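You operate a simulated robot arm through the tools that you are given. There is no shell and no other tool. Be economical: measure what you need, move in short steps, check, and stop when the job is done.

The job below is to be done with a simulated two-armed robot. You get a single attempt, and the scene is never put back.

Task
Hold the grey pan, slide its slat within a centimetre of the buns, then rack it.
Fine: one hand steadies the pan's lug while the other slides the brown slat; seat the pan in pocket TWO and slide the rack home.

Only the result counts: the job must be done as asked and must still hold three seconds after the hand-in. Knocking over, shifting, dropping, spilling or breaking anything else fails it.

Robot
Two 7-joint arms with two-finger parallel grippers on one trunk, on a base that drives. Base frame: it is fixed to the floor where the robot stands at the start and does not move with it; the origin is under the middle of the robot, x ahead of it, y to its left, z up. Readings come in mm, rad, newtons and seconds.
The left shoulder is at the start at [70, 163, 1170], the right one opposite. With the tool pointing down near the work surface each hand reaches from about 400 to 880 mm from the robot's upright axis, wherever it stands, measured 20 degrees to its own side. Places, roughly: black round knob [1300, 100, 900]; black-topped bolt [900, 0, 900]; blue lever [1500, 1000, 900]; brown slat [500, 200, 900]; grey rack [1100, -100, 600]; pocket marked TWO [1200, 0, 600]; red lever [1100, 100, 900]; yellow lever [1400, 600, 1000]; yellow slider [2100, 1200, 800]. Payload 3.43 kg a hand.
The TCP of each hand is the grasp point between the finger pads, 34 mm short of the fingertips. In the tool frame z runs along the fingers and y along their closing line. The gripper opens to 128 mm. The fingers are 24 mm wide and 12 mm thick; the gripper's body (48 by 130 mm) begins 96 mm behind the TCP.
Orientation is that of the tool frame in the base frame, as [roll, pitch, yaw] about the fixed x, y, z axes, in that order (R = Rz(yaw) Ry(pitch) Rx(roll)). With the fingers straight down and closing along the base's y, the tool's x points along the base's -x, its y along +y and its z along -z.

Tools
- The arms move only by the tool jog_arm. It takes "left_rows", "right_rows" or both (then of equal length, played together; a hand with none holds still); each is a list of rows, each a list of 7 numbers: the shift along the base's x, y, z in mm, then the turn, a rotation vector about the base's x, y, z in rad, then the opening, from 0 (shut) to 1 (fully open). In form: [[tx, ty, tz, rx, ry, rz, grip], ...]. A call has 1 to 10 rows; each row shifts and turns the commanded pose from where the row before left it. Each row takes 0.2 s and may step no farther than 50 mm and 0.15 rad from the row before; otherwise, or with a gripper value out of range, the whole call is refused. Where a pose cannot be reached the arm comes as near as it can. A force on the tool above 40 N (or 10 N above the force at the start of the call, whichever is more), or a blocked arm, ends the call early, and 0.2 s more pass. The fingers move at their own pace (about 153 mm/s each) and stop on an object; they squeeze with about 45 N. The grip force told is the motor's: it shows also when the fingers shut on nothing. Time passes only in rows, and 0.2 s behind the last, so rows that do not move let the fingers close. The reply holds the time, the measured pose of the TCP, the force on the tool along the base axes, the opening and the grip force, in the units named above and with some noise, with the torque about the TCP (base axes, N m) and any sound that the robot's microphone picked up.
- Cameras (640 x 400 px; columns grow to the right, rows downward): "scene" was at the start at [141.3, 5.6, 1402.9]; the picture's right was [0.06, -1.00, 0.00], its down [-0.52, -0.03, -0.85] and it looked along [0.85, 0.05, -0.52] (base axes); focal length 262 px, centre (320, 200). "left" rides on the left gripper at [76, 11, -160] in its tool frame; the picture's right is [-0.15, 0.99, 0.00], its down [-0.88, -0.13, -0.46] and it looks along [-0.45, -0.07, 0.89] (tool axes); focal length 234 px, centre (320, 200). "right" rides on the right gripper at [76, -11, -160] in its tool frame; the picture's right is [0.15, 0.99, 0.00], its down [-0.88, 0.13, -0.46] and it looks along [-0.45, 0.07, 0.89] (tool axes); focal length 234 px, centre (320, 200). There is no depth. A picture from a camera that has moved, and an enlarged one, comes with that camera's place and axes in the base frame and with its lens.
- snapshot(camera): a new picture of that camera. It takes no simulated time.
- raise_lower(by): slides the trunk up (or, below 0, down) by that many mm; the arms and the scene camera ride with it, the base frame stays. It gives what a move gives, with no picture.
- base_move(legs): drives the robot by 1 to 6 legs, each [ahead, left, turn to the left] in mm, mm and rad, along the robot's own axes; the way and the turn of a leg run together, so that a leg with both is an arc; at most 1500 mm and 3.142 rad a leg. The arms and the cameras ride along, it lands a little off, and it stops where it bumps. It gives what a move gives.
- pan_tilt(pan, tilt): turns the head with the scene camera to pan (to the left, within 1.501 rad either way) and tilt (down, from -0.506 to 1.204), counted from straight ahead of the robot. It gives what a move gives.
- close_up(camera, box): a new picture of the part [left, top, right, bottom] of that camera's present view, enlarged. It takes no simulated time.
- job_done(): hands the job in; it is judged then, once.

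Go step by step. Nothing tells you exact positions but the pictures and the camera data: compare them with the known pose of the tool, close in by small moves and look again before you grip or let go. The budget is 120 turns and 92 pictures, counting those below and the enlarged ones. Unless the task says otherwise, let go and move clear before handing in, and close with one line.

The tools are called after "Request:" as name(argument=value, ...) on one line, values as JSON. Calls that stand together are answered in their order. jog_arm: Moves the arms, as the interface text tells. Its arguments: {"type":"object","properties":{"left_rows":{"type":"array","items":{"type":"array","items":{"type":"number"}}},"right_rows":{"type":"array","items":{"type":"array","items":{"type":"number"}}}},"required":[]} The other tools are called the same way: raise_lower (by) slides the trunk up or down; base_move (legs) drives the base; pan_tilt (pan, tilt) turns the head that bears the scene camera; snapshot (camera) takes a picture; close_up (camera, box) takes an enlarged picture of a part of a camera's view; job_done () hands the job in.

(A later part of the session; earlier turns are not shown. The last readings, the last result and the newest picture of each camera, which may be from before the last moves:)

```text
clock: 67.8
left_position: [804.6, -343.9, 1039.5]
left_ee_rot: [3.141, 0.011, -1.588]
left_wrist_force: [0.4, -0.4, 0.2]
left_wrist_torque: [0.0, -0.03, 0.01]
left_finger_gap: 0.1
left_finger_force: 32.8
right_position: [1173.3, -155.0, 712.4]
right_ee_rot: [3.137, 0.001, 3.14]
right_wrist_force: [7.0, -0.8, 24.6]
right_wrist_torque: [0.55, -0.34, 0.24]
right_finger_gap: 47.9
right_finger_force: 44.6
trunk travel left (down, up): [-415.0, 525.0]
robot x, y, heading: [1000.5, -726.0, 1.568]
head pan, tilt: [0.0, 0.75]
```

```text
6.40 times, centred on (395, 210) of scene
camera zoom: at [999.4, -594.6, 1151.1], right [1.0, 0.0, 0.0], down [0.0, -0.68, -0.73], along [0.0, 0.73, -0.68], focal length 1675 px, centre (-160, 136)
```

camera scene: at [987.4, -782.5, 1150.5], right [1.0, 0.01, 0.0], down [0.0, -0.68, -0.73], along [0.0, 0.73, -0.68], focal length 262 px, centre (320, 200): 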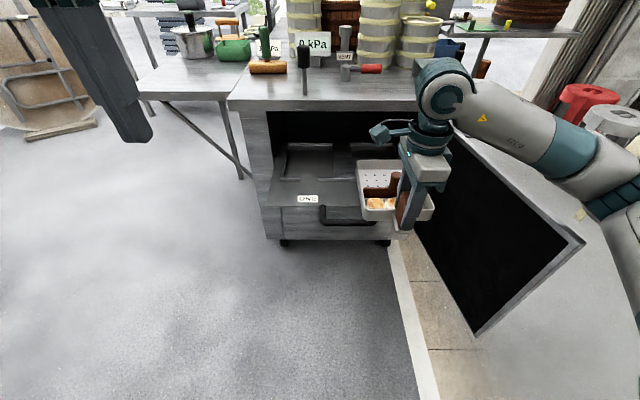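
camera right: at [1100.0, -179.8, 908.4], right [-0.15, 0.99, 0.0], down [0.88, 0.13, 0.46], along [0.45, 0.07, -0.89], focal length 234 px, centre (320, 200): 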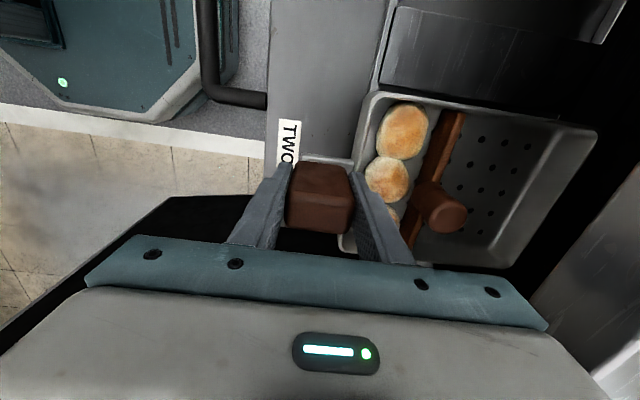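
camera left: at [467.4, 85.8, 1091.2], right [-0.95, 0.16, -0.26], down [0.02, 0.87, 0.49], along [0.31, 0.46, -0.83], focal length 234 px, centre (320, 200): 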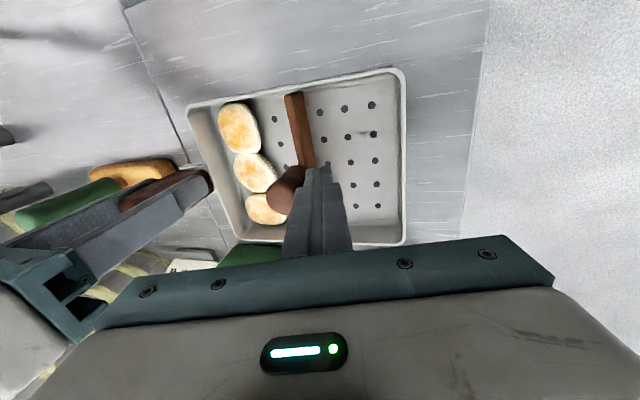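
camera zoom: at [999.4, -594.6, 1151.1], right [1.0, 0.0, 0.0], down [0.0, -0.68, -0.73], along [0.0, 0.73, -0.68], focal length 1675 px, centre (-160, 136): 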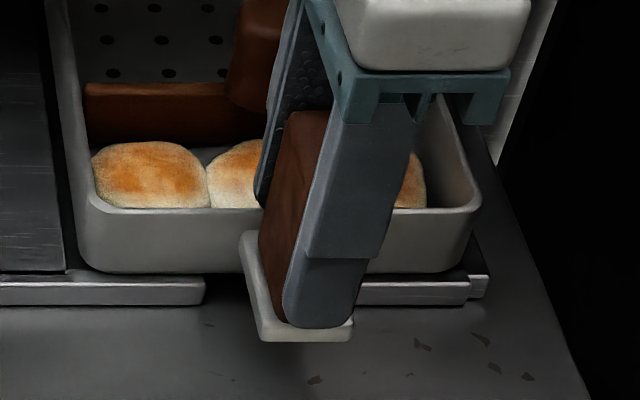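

It is still on the front ledge, which is about 8 mm deep with its back edge near y −128. I go another 5 mm in and lower again.

Request:
jog_arm(right_rows=[[0, 0, 6, 0, 0, 0, 0], [-1, 5, 0, 0, 0, 0, 0], [0, 0, -2, 0, 0, 0, 0], [0, 0, -3, 0, 0, 0, 0], [0, 0, -2, 0, 0, 0, 0], [0, 0, 0, 0, 0, 0, 0]])

Request:
close_up(camera="scene", box=[345, 150, 435, 240])

```text
clock: 69.2
left_position: [805.2, -344.4, 1039.5]
left_ee_rot: [3.14, 0.011, -1.59]
left_wrist_force: [-0.2, 0.1, 0.3]
left_wrist_torque: [0.01, 0.01, 0.01]
left_finger_gap: 0.2
left_finger_force: 33.0
right_position: [1172.2, -151.8, 712.6]
right_ee_rot: [3.136, 0.002, 3.14]
right_wrist_force: [4.2, 3.1, 32.4]
right_wrist_torque: [1.06, -0.52, 0.24]
right_finger_gap: 47.6
right_finger_force: 45.1
trunk travel left (down, up): [-415.0, 525.0]
robot x, y, heading: [995.0, -727.5, 1.568]
head pan, tilt: [0.0, 0.75]
```

```text
4.44 times, centred on (390, 195) of scene
camera zoom: at [998.9, -595.1, 1151.2], right [1.0, 0.0, 0.0], down [0.0, -0.68, -0.73], along [0.0, 0.73, -0.68], focal length 1163 px, centre (9, 222)
```

zoom: 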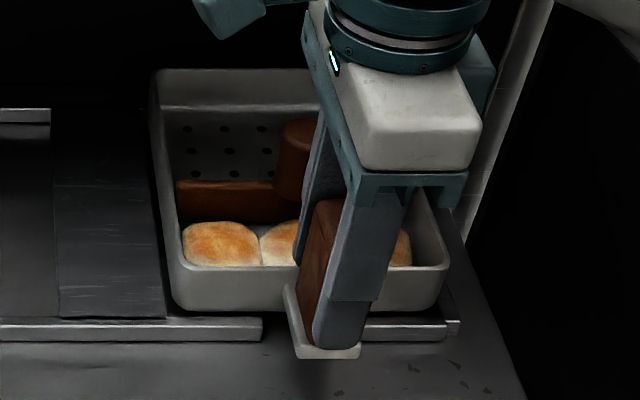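

Now the front wall is clearly behind the ledge, but a +x side force suggests the left corner rides on the divider edge. I shift +3 mm in x and try again.

Request:
jog_arm(right_rows=[[0, 0, 6, 0, 0, 0, 0], [3, 0, 0, 0, 0, 0, 0], [0, 0, -3, 0, 0, 0, 0], [0, 0, -2, 0, 0, 0, 0], [0, 0, -1, 0, 0, 0, 0], [0, 0, 0, 0, 0, 0, 0]])

Request:
close_up(camera="scene", box=[345, 180, 445, 240])

```text
clock: 70.6
left_position: [804.2, -345.4, 1039.7]
left_ee_rot: [-3.141, 0.013, -1.589]
left_wrist_force: [-0.5, 0.0, 0.1]
left_wrist_torque: [0.0, 0.01, 0.0]
left_finger_gap: 0.0
left_finger_force: 32.6
right_position: [1174.1, -151.4, 713.4]
right_ee_rot: [3.137, -0.001, -3.141]
right_wrist_force: [2.5, -1.4, 32.3]
right_wrist_torque: [0.68, 0.4, 0.48]
right_finger_gap: 47.6
right_finger_force: 44.2
trunk travel left (down, up): [-415.0, 525.0]
robot x, y, heading: [997.4, -725.4, 1.57]
head pan, tilt: [0.0, 0.75]
```

```text
6.40 times, centred on (395, 210) of scene
camera zoom: at [998.9, -595.5, 1151.1], right [1.0, 0.0, 0.0], down [0.0, -0.68, -0.73], along [0.0, 0.73, -0.68], focal length 1675 px, centre (-160, 136)
```

zoom: 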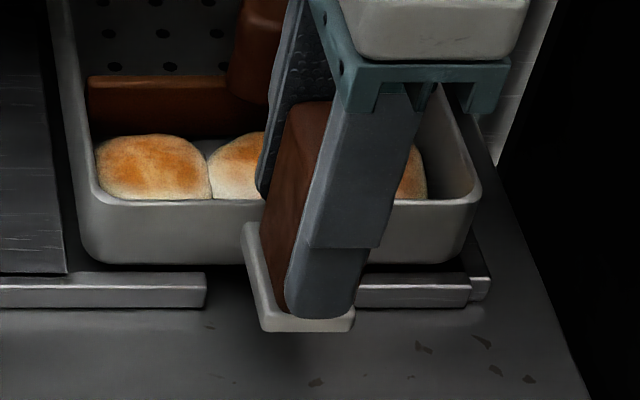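

I lift free of contact and examine the pan's left edge against the divider and its right edge against the rail.

Request:
jog_arm(right_rows=[[0, 0, 5, 0, 0, 0, 0], [0, 0, 4, 0, 0, 0, 0], [0, 0, 0, 0, 0, 0, 0]])

Request:
close_up(camera="scene", box=[335, 150, 395, 230])

Request:
close_up(camera="right", box=[340, 0, 540, 125])

```text
clock: 71.4
left_position: [804.8, -341.1, 1038.6]
left_ee_rot: [-3.142, 0.008, -1.59]
left_wrist_force: [-1.1, -0.5, 0.2]
left_wrist_torque: [-0.01, -0.01, 0.02]
left_finger_gap: 0.2
left_finger_force: 33.0
right_position: [1176.1, -149.1, 715.7]
right_ee_rot: [-3.136, 0.002, -3.137]
right_wrist_force: [0.3, 0.6, -2.3]
right_wrist_torque: [-0.27, 0.0, 0.02]
right_finger_gap: 47.7
right_finger_force: 45.1
trunk travel left (down, up): [-415.0, 525.0]
robot x, y, heading: [997.4, -725.5, 1.567]
head pan, tilt: [0.0, 0.75]
```

```text
5.00 times, centred on (365, 190) of scene
camera zoom: at [999.3, -592.2, 1150.2], right [1.0, 0.0, 0.0], down [0.0, -0.68, -0.73], along [0.0, 0.73, -0.68], focal length 1309 px, centre (95, 250)
```

zoom: 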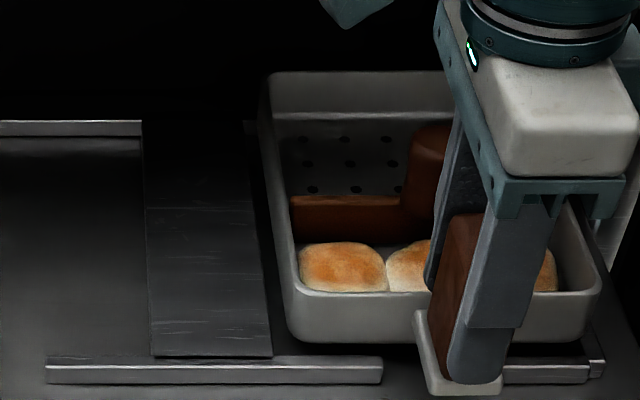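

```text
3.20 times, centred on (440, 62) of right
camera zoom: at [1100.4, -159.6, 876.6], right [-0.15, 0.99, -0.01], down [0.88, 0.13, 0.46], along [0.45, 0.06, -0.89], focal length 749 px, centre (-64, 640)
```

zoom: 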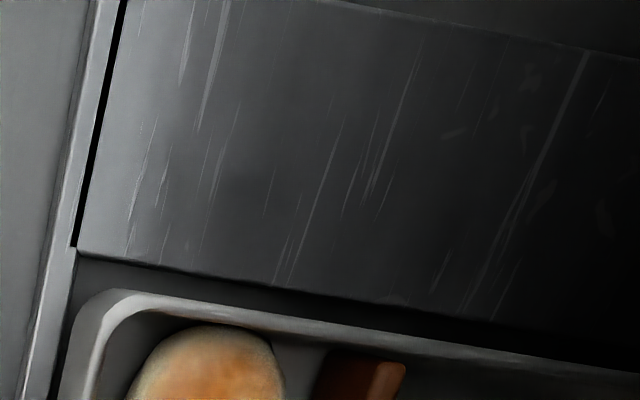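

From the hand camera, the divider edge is at x≈1093 and the pan's left wall sits 74 mm left of the hand, so the pan's centre is about 5 mm right of it. The right side has been on the rail, so I aim for hand (1170.5, −155).

Request:
jog_arm(right_rows=[[-3, -3, 2, 0, 0, 0, 0], [-2.5, -3, 0, 0, 0, 0, 0], [0, 0, -2, 0, 0, 0, 0], [0, 0, -2, 0, 0, 0, 0], [0, 0, -2, 0, 0, 0, 0], [0, 0, -1, 0, 0, 0, 0], [0, 0, 0, 0, 0, 0, 0]])

```text
clock: 73.0
left_position: [804.4, -342.1, 1038.4]
left_ee_rot: [3.14, 0.011, -1.59]
left_wrist_force: [0.0, 0.0, 0.3]
left_wrist_torque: [-0.01, -0.02, -0.01]
left_finger_gap: 0.3
left_finger_force: 33.4
right_position: [1171.1, -155.7, 713.0]
right_ee_rot: [-3.14, 0.0, -3.139]
right_wrist_force: [1.4, -1.1, 3.4]
right_wrist_torque: [-0.13, 0.15, 0.05]
right_finger_gap: 47.8
right_finger_force: 45.1
trunk travel left (down, up): [-415.0, 525.0]
robot x, y, heading: [994.9, -725.2, 1.572]
head pan, tilt: [0.0, 0.75]
```

In the hand camera's own frame, the front ledge's inner edge is at y≈−122 and the pan's front wall sits 25 mm ahead of the hand. The hand must therefore go to about y=−145, x=1171, and I move there and lower gently.

Request:
jog_arm(right_rows=[[0, 0, 4, 0, 0, 0, 0], [0, 4, 0, 0, 0, 0, 0], [0, 4, 0, 0, 0, 0, 0], [0, 3, 0, 0, 0, 0, 0], [0, 0, -3, 0, 0, 0, 0], [0, 0, -2, 0, 0, 0, 0], [0, 0, 0, 0, 0, 0, 0]])

Request:
close_up(camera="right", box=[320, 40, 480, 140])

```text
clock: 74.6
left_position: [804.3, -344.1, 1037.3]
left_ee_rot: [-3.141, 0.011, -1.591]
left_wrist_force: [0.4, -0.5, -1.1]
left_wrist_torque: [-0.01, -0.01, 0.01]
left_finger_gap: 0.0
left_finger_force: 33.1
right_position: [1169.7, -145.5, 712.2]
right_ee_rot: [-3.141, 0.0, -3.14]
right_wrist_force: [-1.3, 2.0, 4.8]
right_wrist_torque: [0.94, 0.13, 0.23]
right_finger_gap: 47.7
right_finger_force: 45.4
trunk travel left (down, up): [-415.0, 525.0]
robot x, y, heading: [1001.9, -723.6, 1.57]
head pan, tilt: [0.0, 0.75]
```

```text
4.00 times, centred on (400, 90) of right
camera zoom: at [1094.2, -156.7, 872.6], right [-0.15, 0.99, 0.0], down [0.88, 0.13, 0.46], along [0.45, 0.07, -0.89], focal length 937 px, centre (0, 640)
```

zoom: 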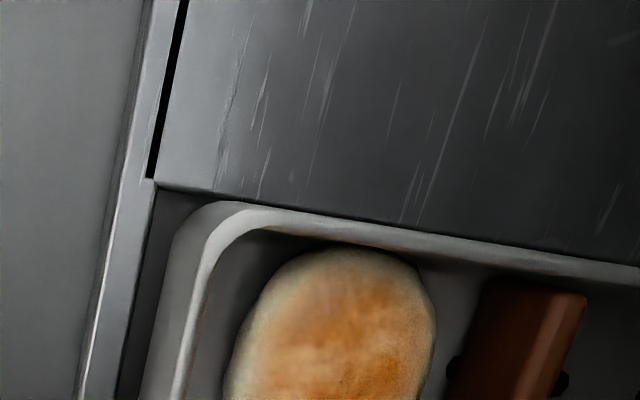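

The contact has now moved toward the back ledge and the front is clear by several mm, so the window is in between. I back off 3 mm and lower.

Request:
jog_arm(right_rows=[[0, 0, 4, 0, 0, 0, 0], [0.7, -3, 0, 0, 0, 0, 0], [0, 0, -2, 0, 0, 0, 0], [0, 0, -2, 0, 0, 0, 0], [0, 0, -2, 0, 0, 0, 0], [0, 0, 0, 0, 0, 0, 0]])

```text
clock: 76.0
left_position: [804.6, -341.7, 1038.1]
left_ee_rot: [-3.14, 0.009, -1.59]
left_wrist_force: [-0.3, 0.2, -0.3]
left_wrist_torque: [-0.02, -0.04, 0.03]
left_finger_gap: 0.2
left_finger_force: 32.9
right_position: [1169.6, -148.0, 707.0]
right_ee_rot: [-3.139, 0.0, -3.14]
right_wrist_force: [0.7, -0.6, -1.7]
right_wrist_torque: [-0.31, -0.04, 0.01]
right_finger_gap: 47.5
right_finger_force: 44.9
trunk travel left (down, up): [-415.0, 525.0]
robot x, y, heading: [996.4, -728.7, 1.566]
head pan, tilt: [0.0, 0.75]
```

It dropped into the pocket: z is 707 and the force is free. I keep lowering to the floor.

Request:
jog_arm(right_rows=[[0, 0, -3, 0, 0, 0, 0], [0, 0, -3, 0, 0, 0, 0], [0, 0, 0, 0, 0, 0, 0]])

Request:
close_up(camera="scene", box=[345, 150, 445, 240])

```text
clock: 76.8
left_position: [803.6, -342.2, 1038.1]
left_ee_rot: [3.14, 0.009, -1.59]
left_wrist_force: [-0.3, 0.2, -0.3]
left_wrist_torque: [-0.03, 0.06, 0.01]
left_finger_gap: 0.0
left_finger_force: 33.5
right_position: [1170.0, -147.5, 702.8]
right_ee_rot: [-3.138, 0.0, 3.141]
right_wrist_force: [-1.1, 0.0, -4.0]
right_wrist_torque: [-0.31, 0.0, -0.02]
right_finger_gap: 47.8
right_finger_force: 45.4
trunk travel left (down, up): [-415.0, 525.0]
robot x, y, heading: [999.8, -726.4, 1.571]
head pan, tilt: [0.0, 0.75]
```

```text
4.44 times, centred on (395, 195) of scene
camera zoom: at [999.5, -592.1, 1150.4], right [1.0, 0.0, 0.0], down [0.0, -0.68, -0.73], along [0.0, 0.73, -0.68], focal length 1163 px, centre (-13, 222)
```

zoom: 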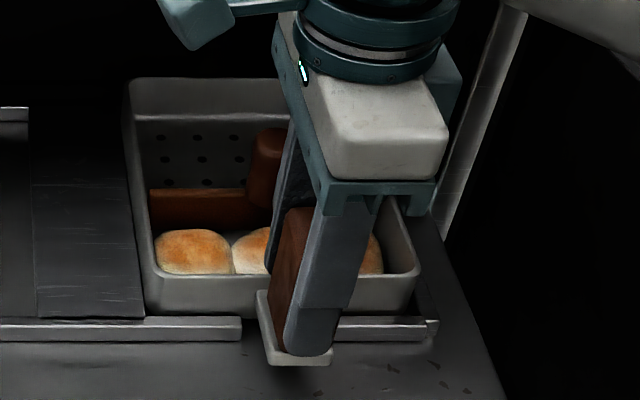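

Request:
jog_arm(right_rows=[[0, 0, -2, 0, 0, 0, 0], [0, 0, -2, 0, 0, 0, 0], [0, 0, 0, 0, 0, 0, 0]])

```text
clock: 77.6
left_position: [803.8, -341.7, 1038.0]
left_ee_rot: [-3.141, 0.009, -1.591]
left_wrist_force: [-0.9, -0.1, -0.2]
left_wrist_torque: [0.0, 0.01, -0.01]
left_finger_gap: 0.0
left_finger_force: 33.0
right_position: [1169.7, -148.9, 699.0]
right_ee_rot: [-3.139, 0.0, -3.141]
right_wrist_force: [0.0, 0.2, -3.6]
right_wrist_torque: [-0.23, 0.04, 0.02]
right_finger_gap: 47.5
right_finger_force: 45.6
trunk travel left (down, up): [-415.0, 525.0]
robot x, y, heading: [999.1, -725.2, 1.568]
head pan, tilt: [0.0, 0.75]
```

The pan is at z 699 and still hanging, so I lower a few mm more to touch the floor.

Request:
jog_arm(right_rows=[[0, 0, -2, 0, 0, 0, 0], [0, 0, -2, 0, 0, 0, 0], [0, 0, 0, 0, 0, 0, 0]])

Request:
close_up(camera="scene", box=[345, 160, 445, 240])

```text
clock: 78.4
left_position: [803.2, -343.6, 1038.9]
left_ee_rot: [3.141, 0.011, -1.59]
left_wrist_force: [-0.1, -0.3, 0.4]
left_wrist_torque: [-0.02, 0.01, 0.0]
left_finger_gap: 0.1
left_finger_force: 32.7
right_position: [1169.3, -147.8, 696.9]
right_ee_rot: [3.14, 0.001, -3.138]
right_wrist_force: [2.2, 2.2, 17.4]
right_wrist_torque: [0.52, -0.37, 0.0]
right_finger_gap: 48.0
right_finger_force: 44.9
trunk travel left (down, up): [-415.0, 525.0]
robot x, y, heading: [998.5, -728.2, 1.567]
head pan, tilt: [0.0, 0.75]
```

```text
5.00 times, centred on (395, 200) of scene
camera zoom: at [999.1, -593.7, 1150.9], right [1.0, 0.0, 0.0], down [0.0, -0.68, -0.73], along [0.0, 0.73, -0.68], focal length 1309 px, centre (-55, 200)
```

zoom: 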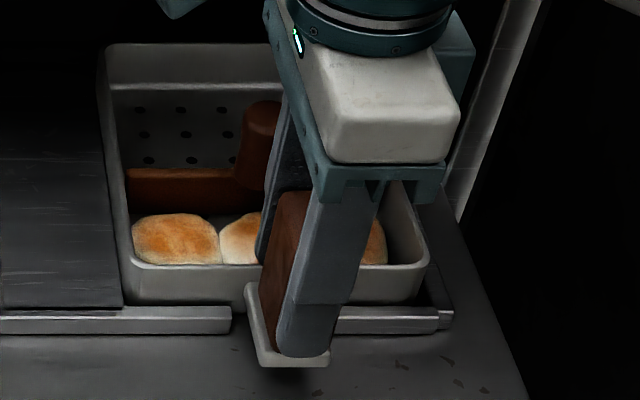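

The pan is seated, with contact at z 697, about 15 mm below ledge height. I relax the press, open the fingers slightly and rise.

Request:
jog_arm(right_rows=[[0, 0, 4, 0, 0, 0, 0], [0, 0, 0, 0, 0, 0, 0.5], [0, 0, 0, 0, 0, 0, 0.5], [0, 0, 10, 0, 0, 0, 0.5], [0, 0, 25, 0, 0, 0, 0.5], [0, 0, 30, 0, 0, 0, 0.5], [0, -20, 30, 0, 0, 0, 0.5], [0, -30, 20, 0, 0, 0, 0.4]])

Request:
close_up(camera="scene", box=[260, 120, 460, 280])

Request:
snapshot(camera="right")

```text
clock: 80.2
left_position: [805.5, -343.2, 1038.4]
left_ee_rot: [-3.141, 0.01, -1.591]
left_wrist_force: [-0.5, 0.0, -0.1]
left_wrist_torque: [0.02, -0.02, 0.02]
left_finger_gap: 0.2
left_finger_force: 32.7
right_position: [1169.1, -199.9, 811.3]
right_ee_rot: [-3.14, 0.003, -3.139]
right_wrist_force: [0.9, 0.3, 0.7]
right_wrist_torque: [-0.04, -0.01, 0.0]
right_finger_gap: 51.2
right_finger_force: 0.1
trunk travel left (down, up): [-415.0, 525.0]
robot x, y, heading: [994.6, -727.2, 1.571]
head pan, tilt: [0.0, 0.75]
```

```text
2.50 times, centred on (360, 200) of scene
camera zoom: at [999.4, -593.0, 1150.5], right [1.0, 0.0, 0.0], down [0.0, -0.68, -0.73], along [0.0, 0.73, -0.68], focal length 654 px, centre (220, 200)
```

zoom: 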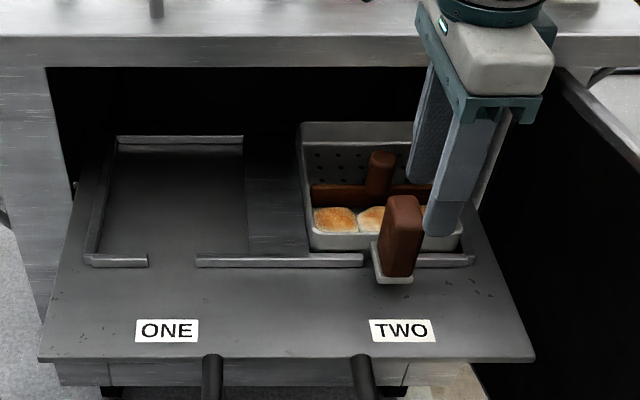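

```text
19 pictures are left
camera right: at [1093.9, -210.5, 972.1], right [-0.15, 0.99, 0.0], down [0.88, 0.13, 0.46], along [0.45, 0.07, -0.89], focal length 234 px, centre (320, 200)
```

right: 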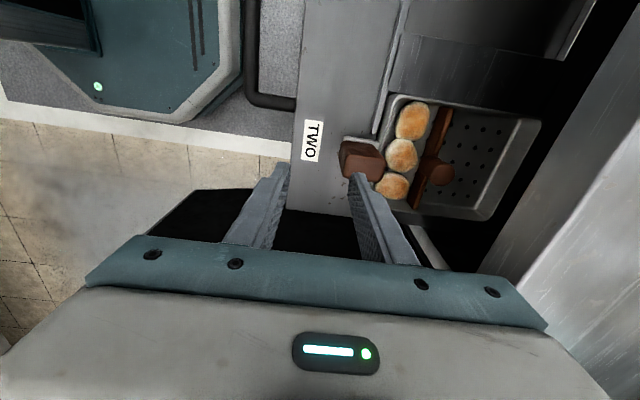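

The pan sits level in pocket TWO with the lug through the gap. I check the slat gap and the handle.

Request:
close_up(camera="right", box=[370, 80, 550, 230])

Request:
pan_tilt(pan=0.1, tilt=0.95)

Request:
snapshot(camera="scene")

```text
2.67 times, centred on (460, 155) of right
camera zoom: at [1093.9, -210.5, 972.1], right [-0.15, 0.99, 0.0], down [0.88, 0.13, 0.46], along [0.45, 0.07, -0.89], focal length 624 px, centre (-53, 320)
```

zoom: 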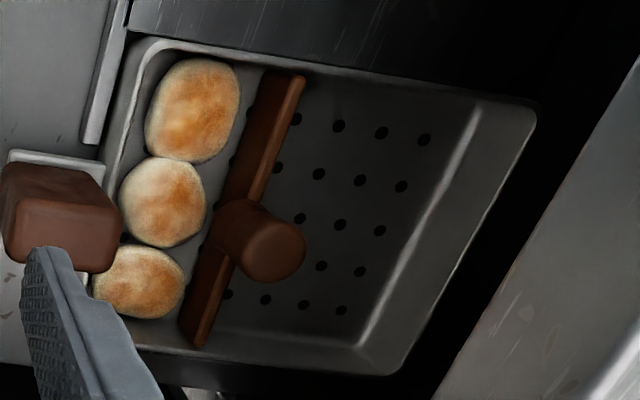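

```text
clock: 80.9
left_position: [805.3, -341.6, 1038.3]
left_ee_rot: [-3.141, 0.011, -1.591]
left_wrist_force: [0.2, 1.0, 0.2]
left_wrist_torque: [0.02, -0.04, -0.04]
left_finger_gap: 0.0
left_finger_force: 32.7
right_position: [1169.1, -199.3, 811.4]
right_ee_rot: [-3.14, 0.0, -3.14]
right_wrist_force: [0.1, -0.3, 0.5]
right_wrist_torque: [0.02, 0.0, -0.02]
right_finger_gap: 51.5
right_finger_force: 0.1
trunk travel left (down, up): [-415.0, 525.0]
robot x, y, heading: [999.4, -729.5, 1.571]
head pan, tilt: [0.099, 0.949]
```

```text
17 pictures are left
camera scene: at [992.2, -603.0, 1135.0], right [1.0, 0.1, 0.0], down [0.08, -0.81, -0.58], along [-0.06, 0.58, -0.81], focal length 262 px, centre (320, 200)
```

scene: 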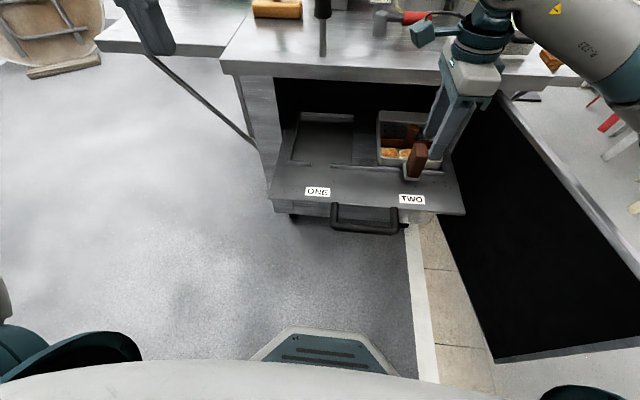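

All three buns show a gap of about 6 mm to the slat. Next is pushing the rack home, so I back the base off, turn the right hand to its natural facing and close it for pushing on the handle.

Request:
base_move(legs=[[-170, 0, 0]])

Request:
jog_arm(right_rows=[[-10, 0, -10, 0, 0, 0.15, 0.2], [-10, 0, -10, 0, 0, 0.15, 0], [-10, 0, -10, 0, 0, 0.15, 0], [-10, 0, -10, 0, 0, 0.15, 0], [-10, 0, -10, 0, 0, 0.15, 0], [-10, 0, -10, 0, 0, 0.15, 0], [-10, 0, -10, 0, 0, 0.15, 0], [-10, 0, -10, 0, 0, 0.15, 0], [-10, 0, -10, 0, 0, 0.15, 0], [-15, 0, -10, 0, 0, 0.15, 0]])

Request:
snapshot(camera="scene")

Request:
snapshot(camera="right")

```text
clock: 82.4
left_position: [805.0, -515.1, 1039.8]
left_ee_rot: [-3.14, 0.011, -1.593]
left_wrist_force: [0.1, 0.1, -0.2]
left_wrist_torque: [0.05, -0.03, 0.03]
left_finger_gap: 0.0
left_finger_force: 32.8
right_position: [1171.2, -373.2, 810.8]
right_ee_rot: [-3.14, 0.0, 3.14]
right_wrist_force: [0.8, -0.8, -1.0]
right_wrist_torque: [0.03, 0.04, 0.01]
right_finger_gap: 51.1
right_finger_force: 0.0
trunk travel left (down, up): [-415.0, 525.0]
robot x, y, heading: [996.5, -897.2, 1.568]
head pan, tilt: [0.099, 0.949]
```

```text
clock: 84.6
left_position: [804.6, -517.1, 1039.2]
left_ee_rot: [-3.14, 0.013, -1.593]
left_wrist_force: [0.5, -0.3, -0.5]
left_wrist_torque: [-0.02, -0.03, -0.03]
left_finger_gap: 0.0
left_finger_force: 33.7
right_position: [1064.7, -374.0, 713.5]
right_ee_rot: [-3.139, 0.005, -1.643]
right_wrist_force: [0.1, -0.3, -0.1]
right_wrist_torque: [0.01, -0.05, -0.03]
right_finger_gap: 0.0
right_finger_force: 32.9
trunk travel left (down, up): [-415.0, 525.0]
robot x, y, heading: [997.4, -902.5, 1.571]
head pan, tilt: [0.099, 0.949]
```

```text
16 pictures are left
camera scene: at [990.9, -778.6, 1135.7], right [1.0, 0.1, 0.0], down [0.08, -0.81, -0.58], along [-0.05, 0.58, -0.81], focal length 262 px, centre (320, 200)
```

scene: 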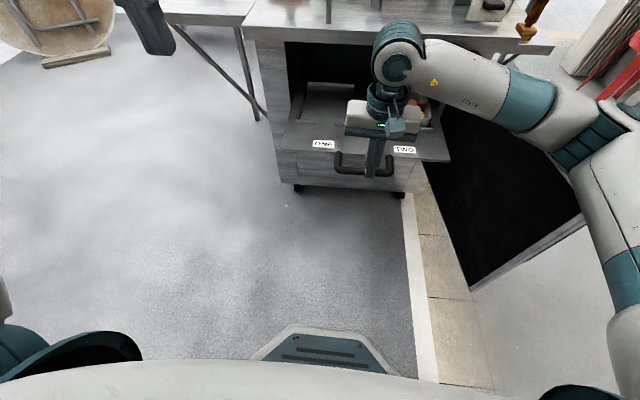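

```text
15 pictures are left
camera right: at [1070.3, -450.8, 873.7], right [-1.0, -0.08, 0.0], down [-0.07, 0.89, 0.46], along [-0.03, 0.46, -0.89], focal length 234 px, centre (320, 200)
```

right: 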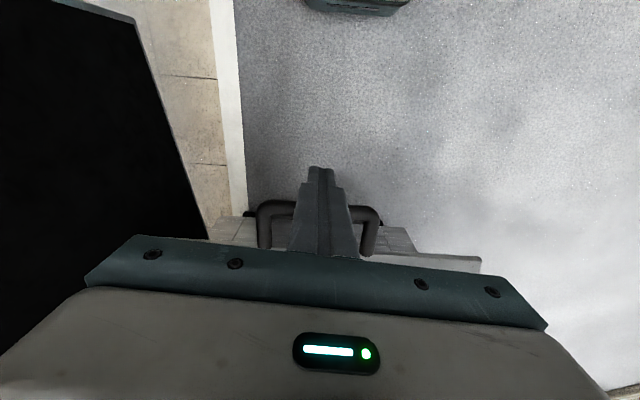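

The closed fingers are centred over the handle span and about 55 mm in front of the bar. I lower them to bar height.

Request:
jog_arm(right_rows=[[-1, 0, -22, 0, 0, 0.035, 0], [-1, 0, -22, 0, 0, 0.035, 0], [0, 0, -22, 0, 0, 0, 0], [0, 0, -22, 0, 0, 0, 0]])

Request:
close_up(camera="scene", box=[270, 90, 470, 220])

```text
clock: 85.8
left_position: [793.5, -527.0, 1045.9]
left_ee_rot: [-3.137, 0.03, -1.569]
left_wrist_force: [1.8, 0.9, 0.6]
left_wrist_torque: [-0.01, 0.16, -0.03]
left_finger_gap: 0.2
left_finger_force: 32.7
right_position: [1051.6, -344.9, 669.9]
right_ee_rot: [-3.133, 0.097, -1.558]
right_wrist_force: [1.5, 0.4, 0.7]
right_wrist_torque: [-0.02, 0.1, 0.02]
right_finger_gap: 0.0
right_finger_force: 33.0
trunk travel left (down, up): [-415.0, 525.0]
robot x, y, heading: [1002.6, -889.0, 1.593]
head pan, tilt: [0.099, 0.949]
stopped in row 4 (right hand): the arm was blocked; the commanded pose is now the measured one
```

```text
3.08 times, centred on (370, 155) of scene
camera zoom: at [983.7, -783.9, 1139.2], right [0.99, 0.12, 0.01], down [0.1, -0.8, -0.6], along [-0.07, 0.59, -0.8], focal length 805 px, centre (166, 338)
```

zoom: 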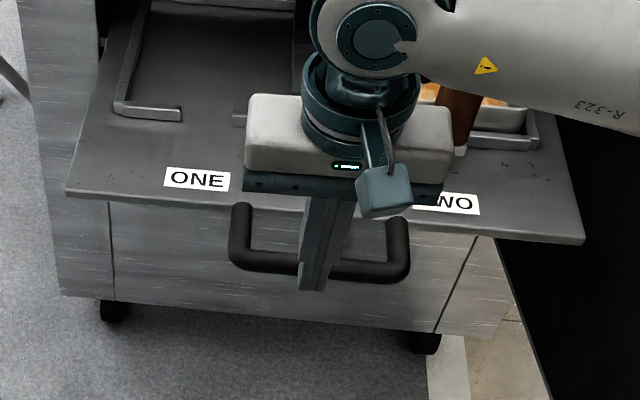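

The arm was blocked, probably with the forearm or elbow on the door or table. I lift back up at once and look.

Request:
jog_arm(right_rows=[[0, -5, 20, 0, 0, 0, 0], [0, -5, 25, 0, 0, 0, 0], [0, -5, 25, 0, 0, 0, 0], [0, -5, 25, 0, 0, 0, 0]])

Request:
snapshot(camera="scene")

```text
clock: 86.8
left_position: [793.2, -507.1, 1037.6]
left_ee_rot: [3.14, 0.009, -1.56]
left_wrist_force: [-0.8, 0.9, -0.5]
left_wrist_torque: [0.02, -0.04, -0.01]
left_finger_gap: 0.0
left_finger_force: 33.0
right_position: [1044.3, -362.3, 736.6]
right_ee_rot: [-3.138, 0.044, -1.542]
right_wrist_force: [-0.2, 0.3, -0.2]
right_wrist_torque: [0.02, 0.02, 0.03]
right_finger_gap: 0.0
right_finger_force: 32.4
trunk travel left (down, up): [-415.0, 525.0]
robot x, y, heading: [1000.6, -885.9, 1.599]
head pan, tilt: [0.099, 0.949]
```

```text
13 pictures are left
camera scene: at [986.9, -761.8, 1134.2], right [0.99, 0.13, 0.0], down [0.11, -0.81, -0.58], along [-0.08, 0.58, -0.81], focal length 262 px, centre (320, 200)
```

scene: 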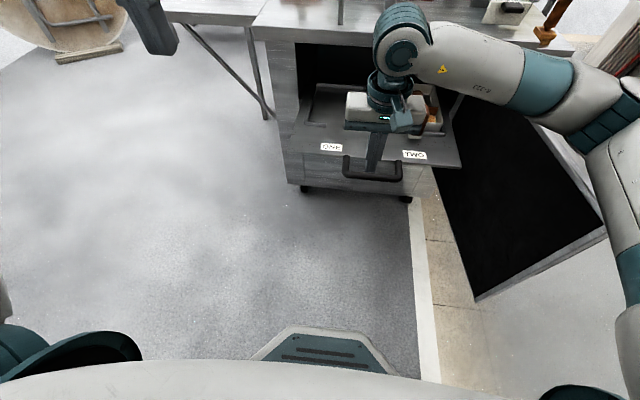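

The right arm's elbow side came down toward the open door, and the base twisted slightly. I lift the right arm well clear and use the left hand for the push, since its elbow points the other way.

Request:
jog_arm(right_rows=[[0, -8, 45, 0, 0, 0, 0], [0, -8, 45, 0, 0, 0, 0], [0, -8, 45, 0, 0, 0, 0], [0, -8, 45, 0, 0, 0, 0], [0, -8, 45, 0, 0, 0, 0], [0, -8, 45, 0, 0, 0, 0]])

Request:
base_move(legs=[[0, -140, -0.03]])

Request:
snapshot(camera="scene")

```text
clock: 88.2
left_position: [793.1, -509.8, 1038.7]
left_ee_rot: [3.139, 0.009, -1.56]
left_wrist_force: [-0.1, -0.1, 0.6]
left_wrist_torque: [0.02, -0.04, 0.0]
left_finger_gap: 0.3
left_finger_force: 33.1
right_position: [1045.8, -414.5, 1008.0]
right_ee_rot: [3.142, 0.049, -1.542]
right_wrist_force: [0.1, -0.3, -1.1]
right_wrist_torque: [0.0, 0.04, 0.03]
right_finger_gap: 0.0
right_finger_force: 33.3
trunk travel left (down, up): [-415.0, 525.0]
robot x, y, heading: [999.3, -888.3, 1.599]
head pan, tilt: [0.099, 0.949]
```

```text
clock: 89.5
left_position: [943.8, -500.4, 1037.7]
left_ee_rot: [3.139, 0.01, -1.589]
left_wrist_force: [0.2, 1.0, -0.1]
left_wrist_torque: [0.02, 0.05, 0.0]
left_finger_gap: 0.0
left_finger_force: 32.4
right_position: [1197.7, -412.6, 1008.6]
right_ee_rot: [-3.141, 0.044, -1.575]
right_wrist_force: [-0.4, 0.0, -0.5]
right_wrist_torque: [0.0, 0.05, 0.01]
right_finger_gap: 0.0
right_finger_force: 32.6
trunk travel left (down, up): [-415.0, 525.0]
robot x, y, heading: [1133.4, -886.4, 1.567]
head pan, tilt: [0.099, 0.949]
```

```text
12 pictures are left
camera scene: at [1130.0, -760.5, 1134.9], right [0.99, 0.1, 0.0], down [0.08, -0.81, -0.58], along [-0.06, 0.58, -0.81], focal length 262 px, centre (320, 200)
```

scene: 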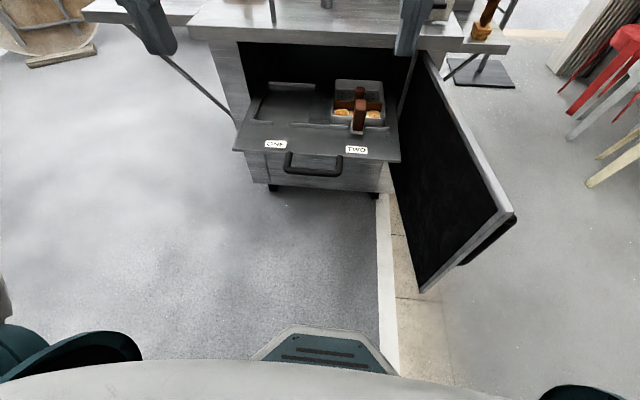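

The pan is still seated and nothing looks disturbed. I bring the left hand to the front of the handle.

Request:
jog_arm(left_rows=[[14.5, 15, -42, 0, 0, 0, 0], [14.5, 15, -42, 0, 0, 0, 0], [14.5, 15, -42, 0, 0, 0, 0], [14.5, 15, -42, 0, 0, 0, 0], [14.5, 15, -42, 0, 0, 0, 0], [14.5, 15, -42, 0, 0, 0, 0], [14.5, 15, -42, 0, 0, 0, 0], [14.5, 15, -42, 0, 0, 0, 0]])

Request:
snapshot(camera="scene")

```text
clock: 91.3
left_position: [1057.8, -382.0, 701.5]
left_ee_rot: [3.139, 0.01, -1.589]
left_wrist_force: [-0.5, 0.4, -0.3]
left_wrist_torque: [0.0, -0.03, -0.03]
left_finger_gap: 0.0
left_finger_force: 33.0
right_position: [1197.4, -412.4, 1008.2]
right_ee_rot: [-3.141, 0.045, -1.575]
right_wrist_force: [-0.4, -0.2, -0.1]
right_wrist_torque: [0.0, -0.01, 0.04]
right_finger_gap: 0.0
right_finger_force: 32.7
trunk travel left (down, up): [-415.0, 525.0]
robot x, y, heading: [1135.0, -879.5, 1.572]
head pan, tilt: [0.099, 0.949]
```

```text
11 pictures are left
camera scene: at [1129.0, -760.0, 1134.9], right [0.99, 0.1, 0.0], down [0.08, -0.81, -0.58], along [-0.06, 0.58, -0.81], focal length 262 px, centre (320, 200)
```

scene: 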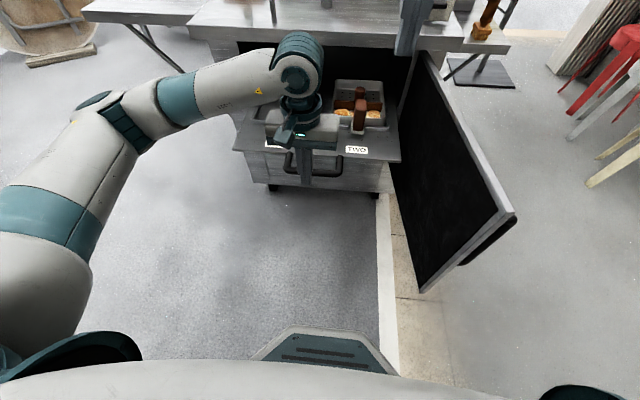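

Request:
jog_arm(left_rows=[[0, 0, -20, 0, 0, 0, 0], [0, 0, -20, 0, 0, 0, 0], [0, 0, -20, 0, 0, 0, 0], [0, 0, -14, 0, 0, 0, 0]])

Request:
close_up(camera="scene", box=[220, 60, 420, 210])

```text
clock: 92.3
left_position: [1058.6, -381.3, 627.3]
left_ee_rot: [3.14, 0.008, -1.59]
left_wrist_force: [0.6, 0.1, -0.1]
left_wrist_torque: [0.03, 0.0, 0.02]
left_finger_gap: 0.1
left_finger_force: 32.9
right_position: [1197.7, -412.5, 1008.3]
right_ee_rot: [-3.14, 0.046, -1.573]
right_wrist_force: [0.2, 0.7, 0.1]
right_wrist_torque: [0.03, 0.0, 0.05]
right_finger_gap: 0.2
right_finger_force: 32.9
trunk travel left (down, up): [-415.0, 525.0]
robot x, y, heading: [1137.8, -883.3, 1.57]
head pan, tilt: [0.099, 0.949]
```

```text
2.67 times, centred on (320, 135) of scene
camera zoom: at [1129.0, -760.5, 1134.9], right [0.99, 0.1, 0.0], down [0.08, -0.81, -0.58], along [-0.06, 0.58, -0.81], focal length 698 px, centre (320, 373)
```

zoom: 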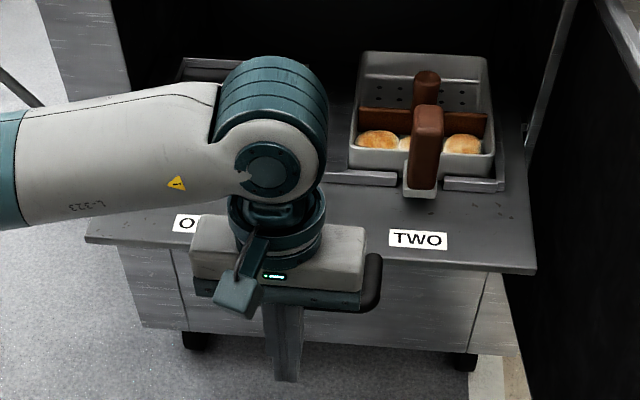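

The fingers hang in front of the handle bar. I push +y gently.

Request:
jog_arm(left_rows=[[0, 15, 0, 0, 0, 0, 0], [0, 15, 0, 0, 0, 0, 0], [0, 10, 0, 0, 0, 0, 0], [0, 8, 0, 0, 0, 0, 0], [0, 8, 0, 0, 0, 0, 0], [0, 8, 0, 0, 0, 0, 0], [0, 8, 0, 0, 0, 0, 0], [0, 8, 0, 0, 0, 0, 0], [0, 8, 0, 0, 0, 0, 0], [0, 8, 0, 0, 0, 0, 0]])

Request:
close_up(camera="scene", box=[220, 60, 420, 210])

```text
clock: 94.5
left_position: [1058.7, -283.1, 627.8]
left_ee_rot: [3.139, 0.009, -1.59]
left_wrist_force: [1.7, -1.2, 0.2]
left_wrist_torque: [0.0, -0.01, 0.03]
left_finger_gap: 0.0
left_finger_force: 33.1
right_position: [1197.4, -412.1, 1007.7]
right_ee_rot: [-3.138, 0.045, -1.574]
right_wrist_force: [-0.4, -0.2, 0.6]
right_wrist_torque: [0.01, 0.01, 0.0]
right_finger_gap: 0.0
right_finger_force: 33.0
trunk travel left (down, up): [-415.0, 525.0]
robot x, y, heading: [1137.9, -882.8, 1.567]
head pan, tilt: [0.099, 0.949]
```

```text
2.67 times, centred on (320, 135) of scene
camera zoom: at [1129.2, -760.6, 1134.9], right [0.99, 0.1, 0.0], down [0.08, -0.81, -0.58], along [-0.06, 0.58, -0.81], focal length 698 px, centre (320, 373)
```

zoom: 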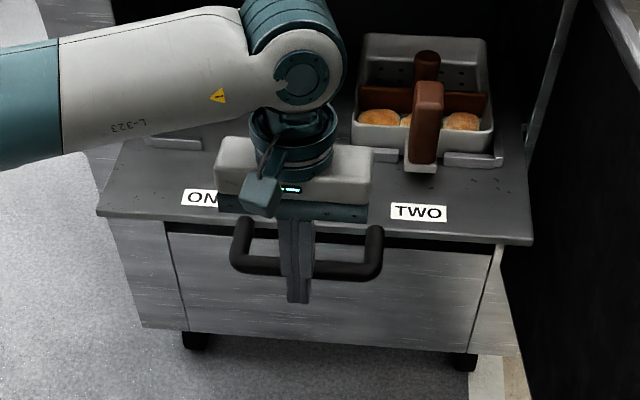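

The rack slides freely. I keep pushing while leaning the hand back so the wrist stays clear of the table edge.

Request:
jog_arm(left_rows=[[0, 5, 0, 0.07, 0, 0, 0], [0, 5, 0, 0.07, 0, 0, 0], [0, 5, 0, 0.07, 0, 0, 0], [0, 5, 0, 0.07, 0, 0, 0], [0, 5, 0, 0.07, 0, 0, 0], [0, 9, 0, 0.05, 0, 0, 0], [0, 9, 0, 0, 0, 0, 0], [0, 9, 0, 0, 0, 0, 0], [0, 9, 0, 0, 0, 0, 0], [0, 9, 0, 0, 0, 0, 0]])

Request:
close_up(camera="scene", box=[220, 40, 420, 190])

```text
clock: 96.7
left_position: [1058.3, -212.6, 630.9]
left_ee_rot: [3.131, 0.411, -1.591]
left_wrist_force: [-0.7, -1.4, -1.6]
left_wrist_torque: [-0.06, 0.04, 0.02]
left_finger_gap: 0.0
left_finger_force: 32.9
right_position: [1197.8, -412.0, 1007.2]
right_ee_rot: [-3.14, 0.045, -1.574]
right_wrist_force: [0.1, 0.5, -0.1]
right_wrist_torque: [0.03, 0.0, 0.04]
right_finger_gap: 0.3
right_finger_force: 33.1
trunk travel left (down, up): [-415.0, 525.0]
robot x, y, heading: [1133.4, -882.1, 1.569]
head pan, tilt: [0.099, 0.949]
```

```text
2.67 times, centred on (320, 115) of scene
camera zoom: at [1129.0, -760.4, 1135.0], right [0.99, 0.1, 0.0], down [0.08, -0.81, -0.58], along [-0.06, 0.58, -0.81], focal length 698 px, centre (320, 427)
```

zoom: 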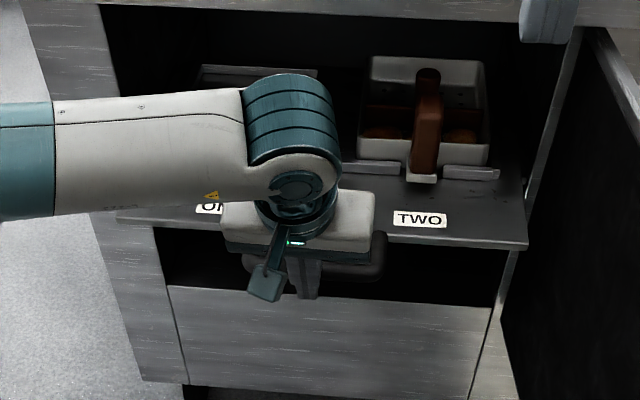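

Request:
jog_arm(left_rows=[[0, 9, 0, 0, 0, 0, 0], [0, 9, 0, 0, 0, 0, 0], [0, 9, 0, 0, 0, 0, 0], [0, 9, 0, 0, 0, 0, 0], [0, 9, 0, 0, 0, 0, 0], [0, 8, 0, 0, 0, 0, 0], [0, 6, 0, 0, 0, 0, 0], [0, 6, 0, 0, 0, 0, 0], [0, 6, 0, 0, 0, 0, 0]])

Request:
close_up(camera="scene", box=[220, 20, 420, 170])

```text
clock: 98.7
left_position: [1057.6, -141.5, 629.0]
left_ee_rot: [3.131, 0.411, -1.592]
left_wrist_force: [1.6, -1.9, -0.9]
left_wrist_torque: [-0.04, 0.0, 0.02]
left_finger_gap: 0.0
left_finger_force: 33.4
right_position: [1196.9, -412.2, 1008.3]
right_ee_rot: [-3.14, 0.046, -1.574]
right_wrist_force: [-0.3, 0.2, 0.2]
right_wrist_torque: [-0.03, 0.0, 0.03]
right_finger_gap: 0.0
right_finger_force: 32.9
trunk travel left (down, up): [-415.0, 525.0]
robot x, y, heading: [1135.0, -884.3, 1.571]
head pan, tilt: [0.099, 0.949]
```

```text
2.67 times, centred on (320, 95) of scene
camera zoom: at [1129.2, -760.5, 1134.9], right [0.99, 0.1, 0.0], down [0.08, -0.81, -0.58], along [-0.06, 0.58, -0.81], focal length 698 px, centre (320, 480)
```

zoom: 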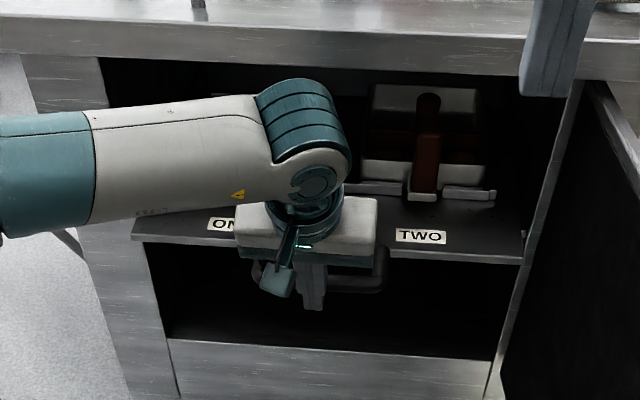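

Request:
jog_arm(left_rows=[[0, 6, 0, 0, 0, 0, 0], [0, 6, 0, 0, 0, 0, 0], [0, 6, 0, 0, 0, 0, 0], [0, 6, 0, 0, 0, 0, 0], [0, 6, 0, 0, 0, 0, 0], [0, 6, 0, 0, 0, 0, 0], [0, 6, 0, 0, 0, 0, 0]])

Request:
close_up(camera="scene", box=[220, 20, 420, 170])

```text
clock: 100.3
left_position: [1060.7, -100.7, 628.8]
left_ee_rot: [3.132, 0.41, -1.591]
left_wrist_force: [0.2, -2.5, -2.7]
left_wrist_torque: [-0.08, 0.03, -0.04]
left_finger_gap: 0.2
left_finger_force: 32.5
right_position: [1197.0, -411.4, 1006.5]
right_ee_rot: [-3.139, 0.044, -1.575]
right_wrist_force: [0.0, -0.3, -0.5]
right_wrist_torque: [0.01, 0.01, 0.01]
right_finger_gap: 0.1
right_finger_force: 33.0
trunk travel left (down, up): [-415.0, 525.0]
robot x, y, heading: [1135.1, -886.5, 1.575]
head pan, tilt: [0.099, 0.949]
```

```text
2.67 times, centred on (320, 95) of scene
camera zoom: at [1129.1, -760.3, 1134.9], right [0.99, 0.1, 0.0], down [0.08, -0.81, -0.58], along [-0.06, 0.58, -0.81], focal length 698 px, centre (320, 480)
```

zoom: 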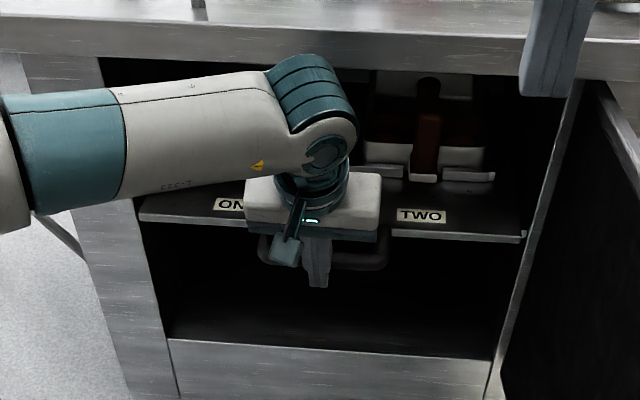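

Request:
jog_arm(left_rows=[[0, 5, 0, 0, 0, 0, 0], [0, 5, 0, 0, 0, 0, 0], [0, 5, 0, 0, 0, 0, 0], [0, 5, 0, 0, 0, 0, 0], [0, 5, 0, 0, 0, 0, 0], [0, 5, 0, 0, 0, 0, 0], [0, 5, 0, 0, 0, 0, 0], [0, 5, 0, 0, 0, 0, 0]])

Request:
close_up(camera="scene", box=[220, 20, 420, 170])

```text
clock: 102.1
left_position: [1058.6, -60.1, 628.1]
left_ee_rot: [3.131, 0.411, -1.592]
left_wrist_force: [-0.7, -2.0, -1.1]
left_wrist_torque: [-0.06, 0.04, 0.04]
left_finger_gap: 0.1
left_finger_force: 33.4
right_position: [1197.9, -411.8, 1007.5]
right_ee_rot: [-3.14, 0.044, -1.574]
right_wrist_force: [0.5, 0.7, 0.5]
right_wrist_torque: [-0.01, -0.01, -0.02]
right_finger_gap: 0.0
right_finger_force: 33.1
trunk travel left (down, up): [-415.0, 525.0]
robot x, y, heading: [1134.8, -880.0, 1.569]
head pan, tilt: [0.099, 0.949]
```

```text
2.67 times, centred on (320, 95) of scene
camera zoom: at [1128.9, -760.4, 1134.9], right [0.99, 0.1, 0.0], down [0.08, -0.81, -0.58], along [-0.06, 0.58, -0.81], focal length 698 px, centre (320, 480)
```

zoom: 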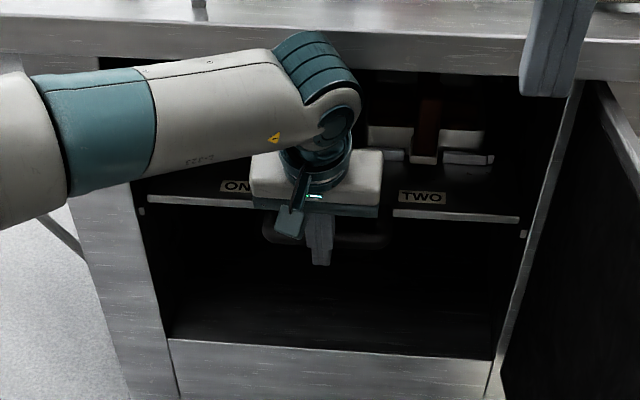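

The rack is inside the cabinet and still slides freely with no stop yet. To gain reach I draw the hand back, bring the base closer and lean the hand further.

Request:
jog_arm(left_rows=[[0, -15, 0, 0, 0, 0, 0], [0, -25, 0, 0.08, 0, 0, 0], [0, -25, 0, 0.08, 0, 0, 0], [0, -25, 0, 0.08, 0, 0, 0], [0, -20, 0, 0.08, 0, 0, 0]])

Request:
base_move(legs=[[110, 0, 0]])

Request:
snapshot(camera="scene")

```text
clock: 103.3
left_position: [1056.9, -172.8, 628.4]
left_ee_rot: [3.123, 0.732, -1.595]
left_wrist_force: [0.4, -0.5, -0.1]
left_wrist_torque: [-0.01, 0.01, 0.0]
left_finger_gap: 0.0
left_finger_force: 32.6
right_position: [1197.5, -413.2, 1007.3]
right_ee_rot: [-3.139, 0.045, -1.574]
right_wrist_force: [1.1, 0.3, -0.2]
right_wrist_torque: [-0.01, 0.01, -0.03]
right_finger_gap: 0.0
right_finger_force: 33.1
trunk travel left (down, up): [-415.0, 525.0]
robot x, y, heading: [1138.0, -884.0, 1.57]
head pan, tilt: [0.099, 0.949]
```

```text
clock: 104.5
left_position: [1060.2, -63.4, 629.2]
left_ee_rot: [3.122, 0.728, -1.601]
left_wrist_force: [-0.7, 0.3, -0.1]
left_wrist_torque: [-0.03, 0.01, -0.02]
left_finger_gap: 0.1
left_finger_force: 33.0
right_position: [1200.1, -303.5, 1006.1]
right_ee_rot: [-3.139, 0.043, -1.577]
right_wrist_force: [-0.3, 0.5, -0.5]
right_wrist_torque: [-0.05, 0.02, -0.03]
right_finger_gap: 0.1
right_finger_force: 32.6
trunk travel left (down, up): [-415.0, 525.0]
robot x, y, heading: [1136.9, -774.8, 1.564]
head pan, tilt: [0.099, 0.949]
```

```text
4 pictures are left
camera scene: at [1129.7, -649.5, 1134.7], right [1.0, 0.1, 0.0], down [0.08, -0.81, -0.58], along [-0.06, 0.58, -0.81], focal length 262 px, centre (320, 200)
```

scene: 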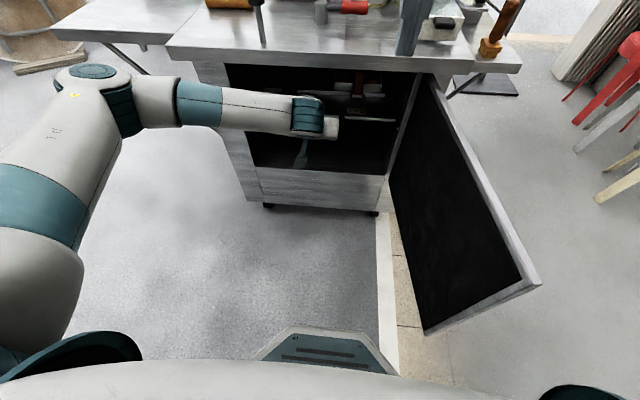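

Now I push the rack on until it meets its stop, relying on the force reading.

Request:
jog_arm(left_rows=[[0, 6, 0, 0, 0, 0, 0], [0, 6, 0, 0, 0, 0, 0], [0, 6, 0, 0, 0, 0, 0], [0, 6, 0, 0, 0, 0, 0], [0, 6, 0, 0, 0, 0, 0], [0, 6, 0, 0, 0, 0, 0]])

```text
clock: 105.9
left_position: [1060.5, -25.5, 629.5]
left_ee_rot: [3.121, 0.727, -1.602]
left_wrist_force: [0.3, -2.5, -2.5]
left_wrist_torque: [-0.13, -0.01, 0.02]
left_finger_gap: 0.2
left_finger_force: 33.0
right_position: [1200.4, -303.4, 1006.2]
right_ee_rot: [-3.139, 0.046, -1.577]
right_wrist_force: [0.0, 0.3, 0.4]
right_wrist_torque: [-0.02, -0.01, 0.0]
right_finger_gap: 0.0
right_finger_force: 32.8
trunk travel left (down, up): [-415.0, 525.0]
robot x, y, heading: [1134.0, -776.5, 1.565]
head pan, tilt: [0.099, 0.949]
```

Request:
jog_arm(left_rows=[[0, 5, 0, 0, 0, 0, 0], [0, 5, 0, 0, 0, 0, 0], [0, 5, 0, 0, 0, 0, 0], [0, 5, 0, 0, 0, 0, 0], [0, 5, 0, 0, 0, 0, 0]])

```text
clock: 107.0
left_position: [1060.5, -8.0, 624.7]
left_ee_rot: [3.123, 0.716, -1.604]
left_wrist_force: [-0.3, 0.3, 0.0]
left_wrist_torque: [-0.01, 0.02, -0.03]
left_finger_gap: 0.0
left_finger_force: 32.9
right_position: [1198.4, -301.1, 1005.9]
right_ee_rot: [-3.141, 0.044, -1.576]
right_wrist_force: [0.1, 1.1, 0.0]
right_wrist_torque: [-0.06, 0.03, -0.02]
right_finger_gap: 0.0
right_finger_force: 33.8
trunk travel left (down, up): [-415.0, 525.0]
robot x, y, heading: [1135.7, -775.5, 1.568]
head pan, tilt: [0.099, 0.949]
stopped in row 5 (left hand): the force on the tool passed its limit (the readings are from after the stop); the commanded pose is now the measured one
```

The force limit tripped, which may be the rack's stop. I look.

Request:
close_up(camera="scene", box=[210, 50, 430, 220])

```text
2.35 times, centred on (320, 135) of scene
camera zoom: at [1129.6, -649.9, 1134.6], right [1.0, 0.1, 0.0], down [0.08, -0.81, -0.58], along [-0.06, 0.58, -0.81], focal length 616 px, centre (320, 353)
```

zoom: 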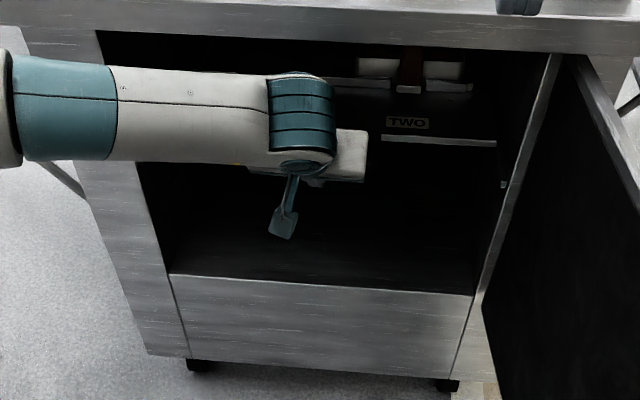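

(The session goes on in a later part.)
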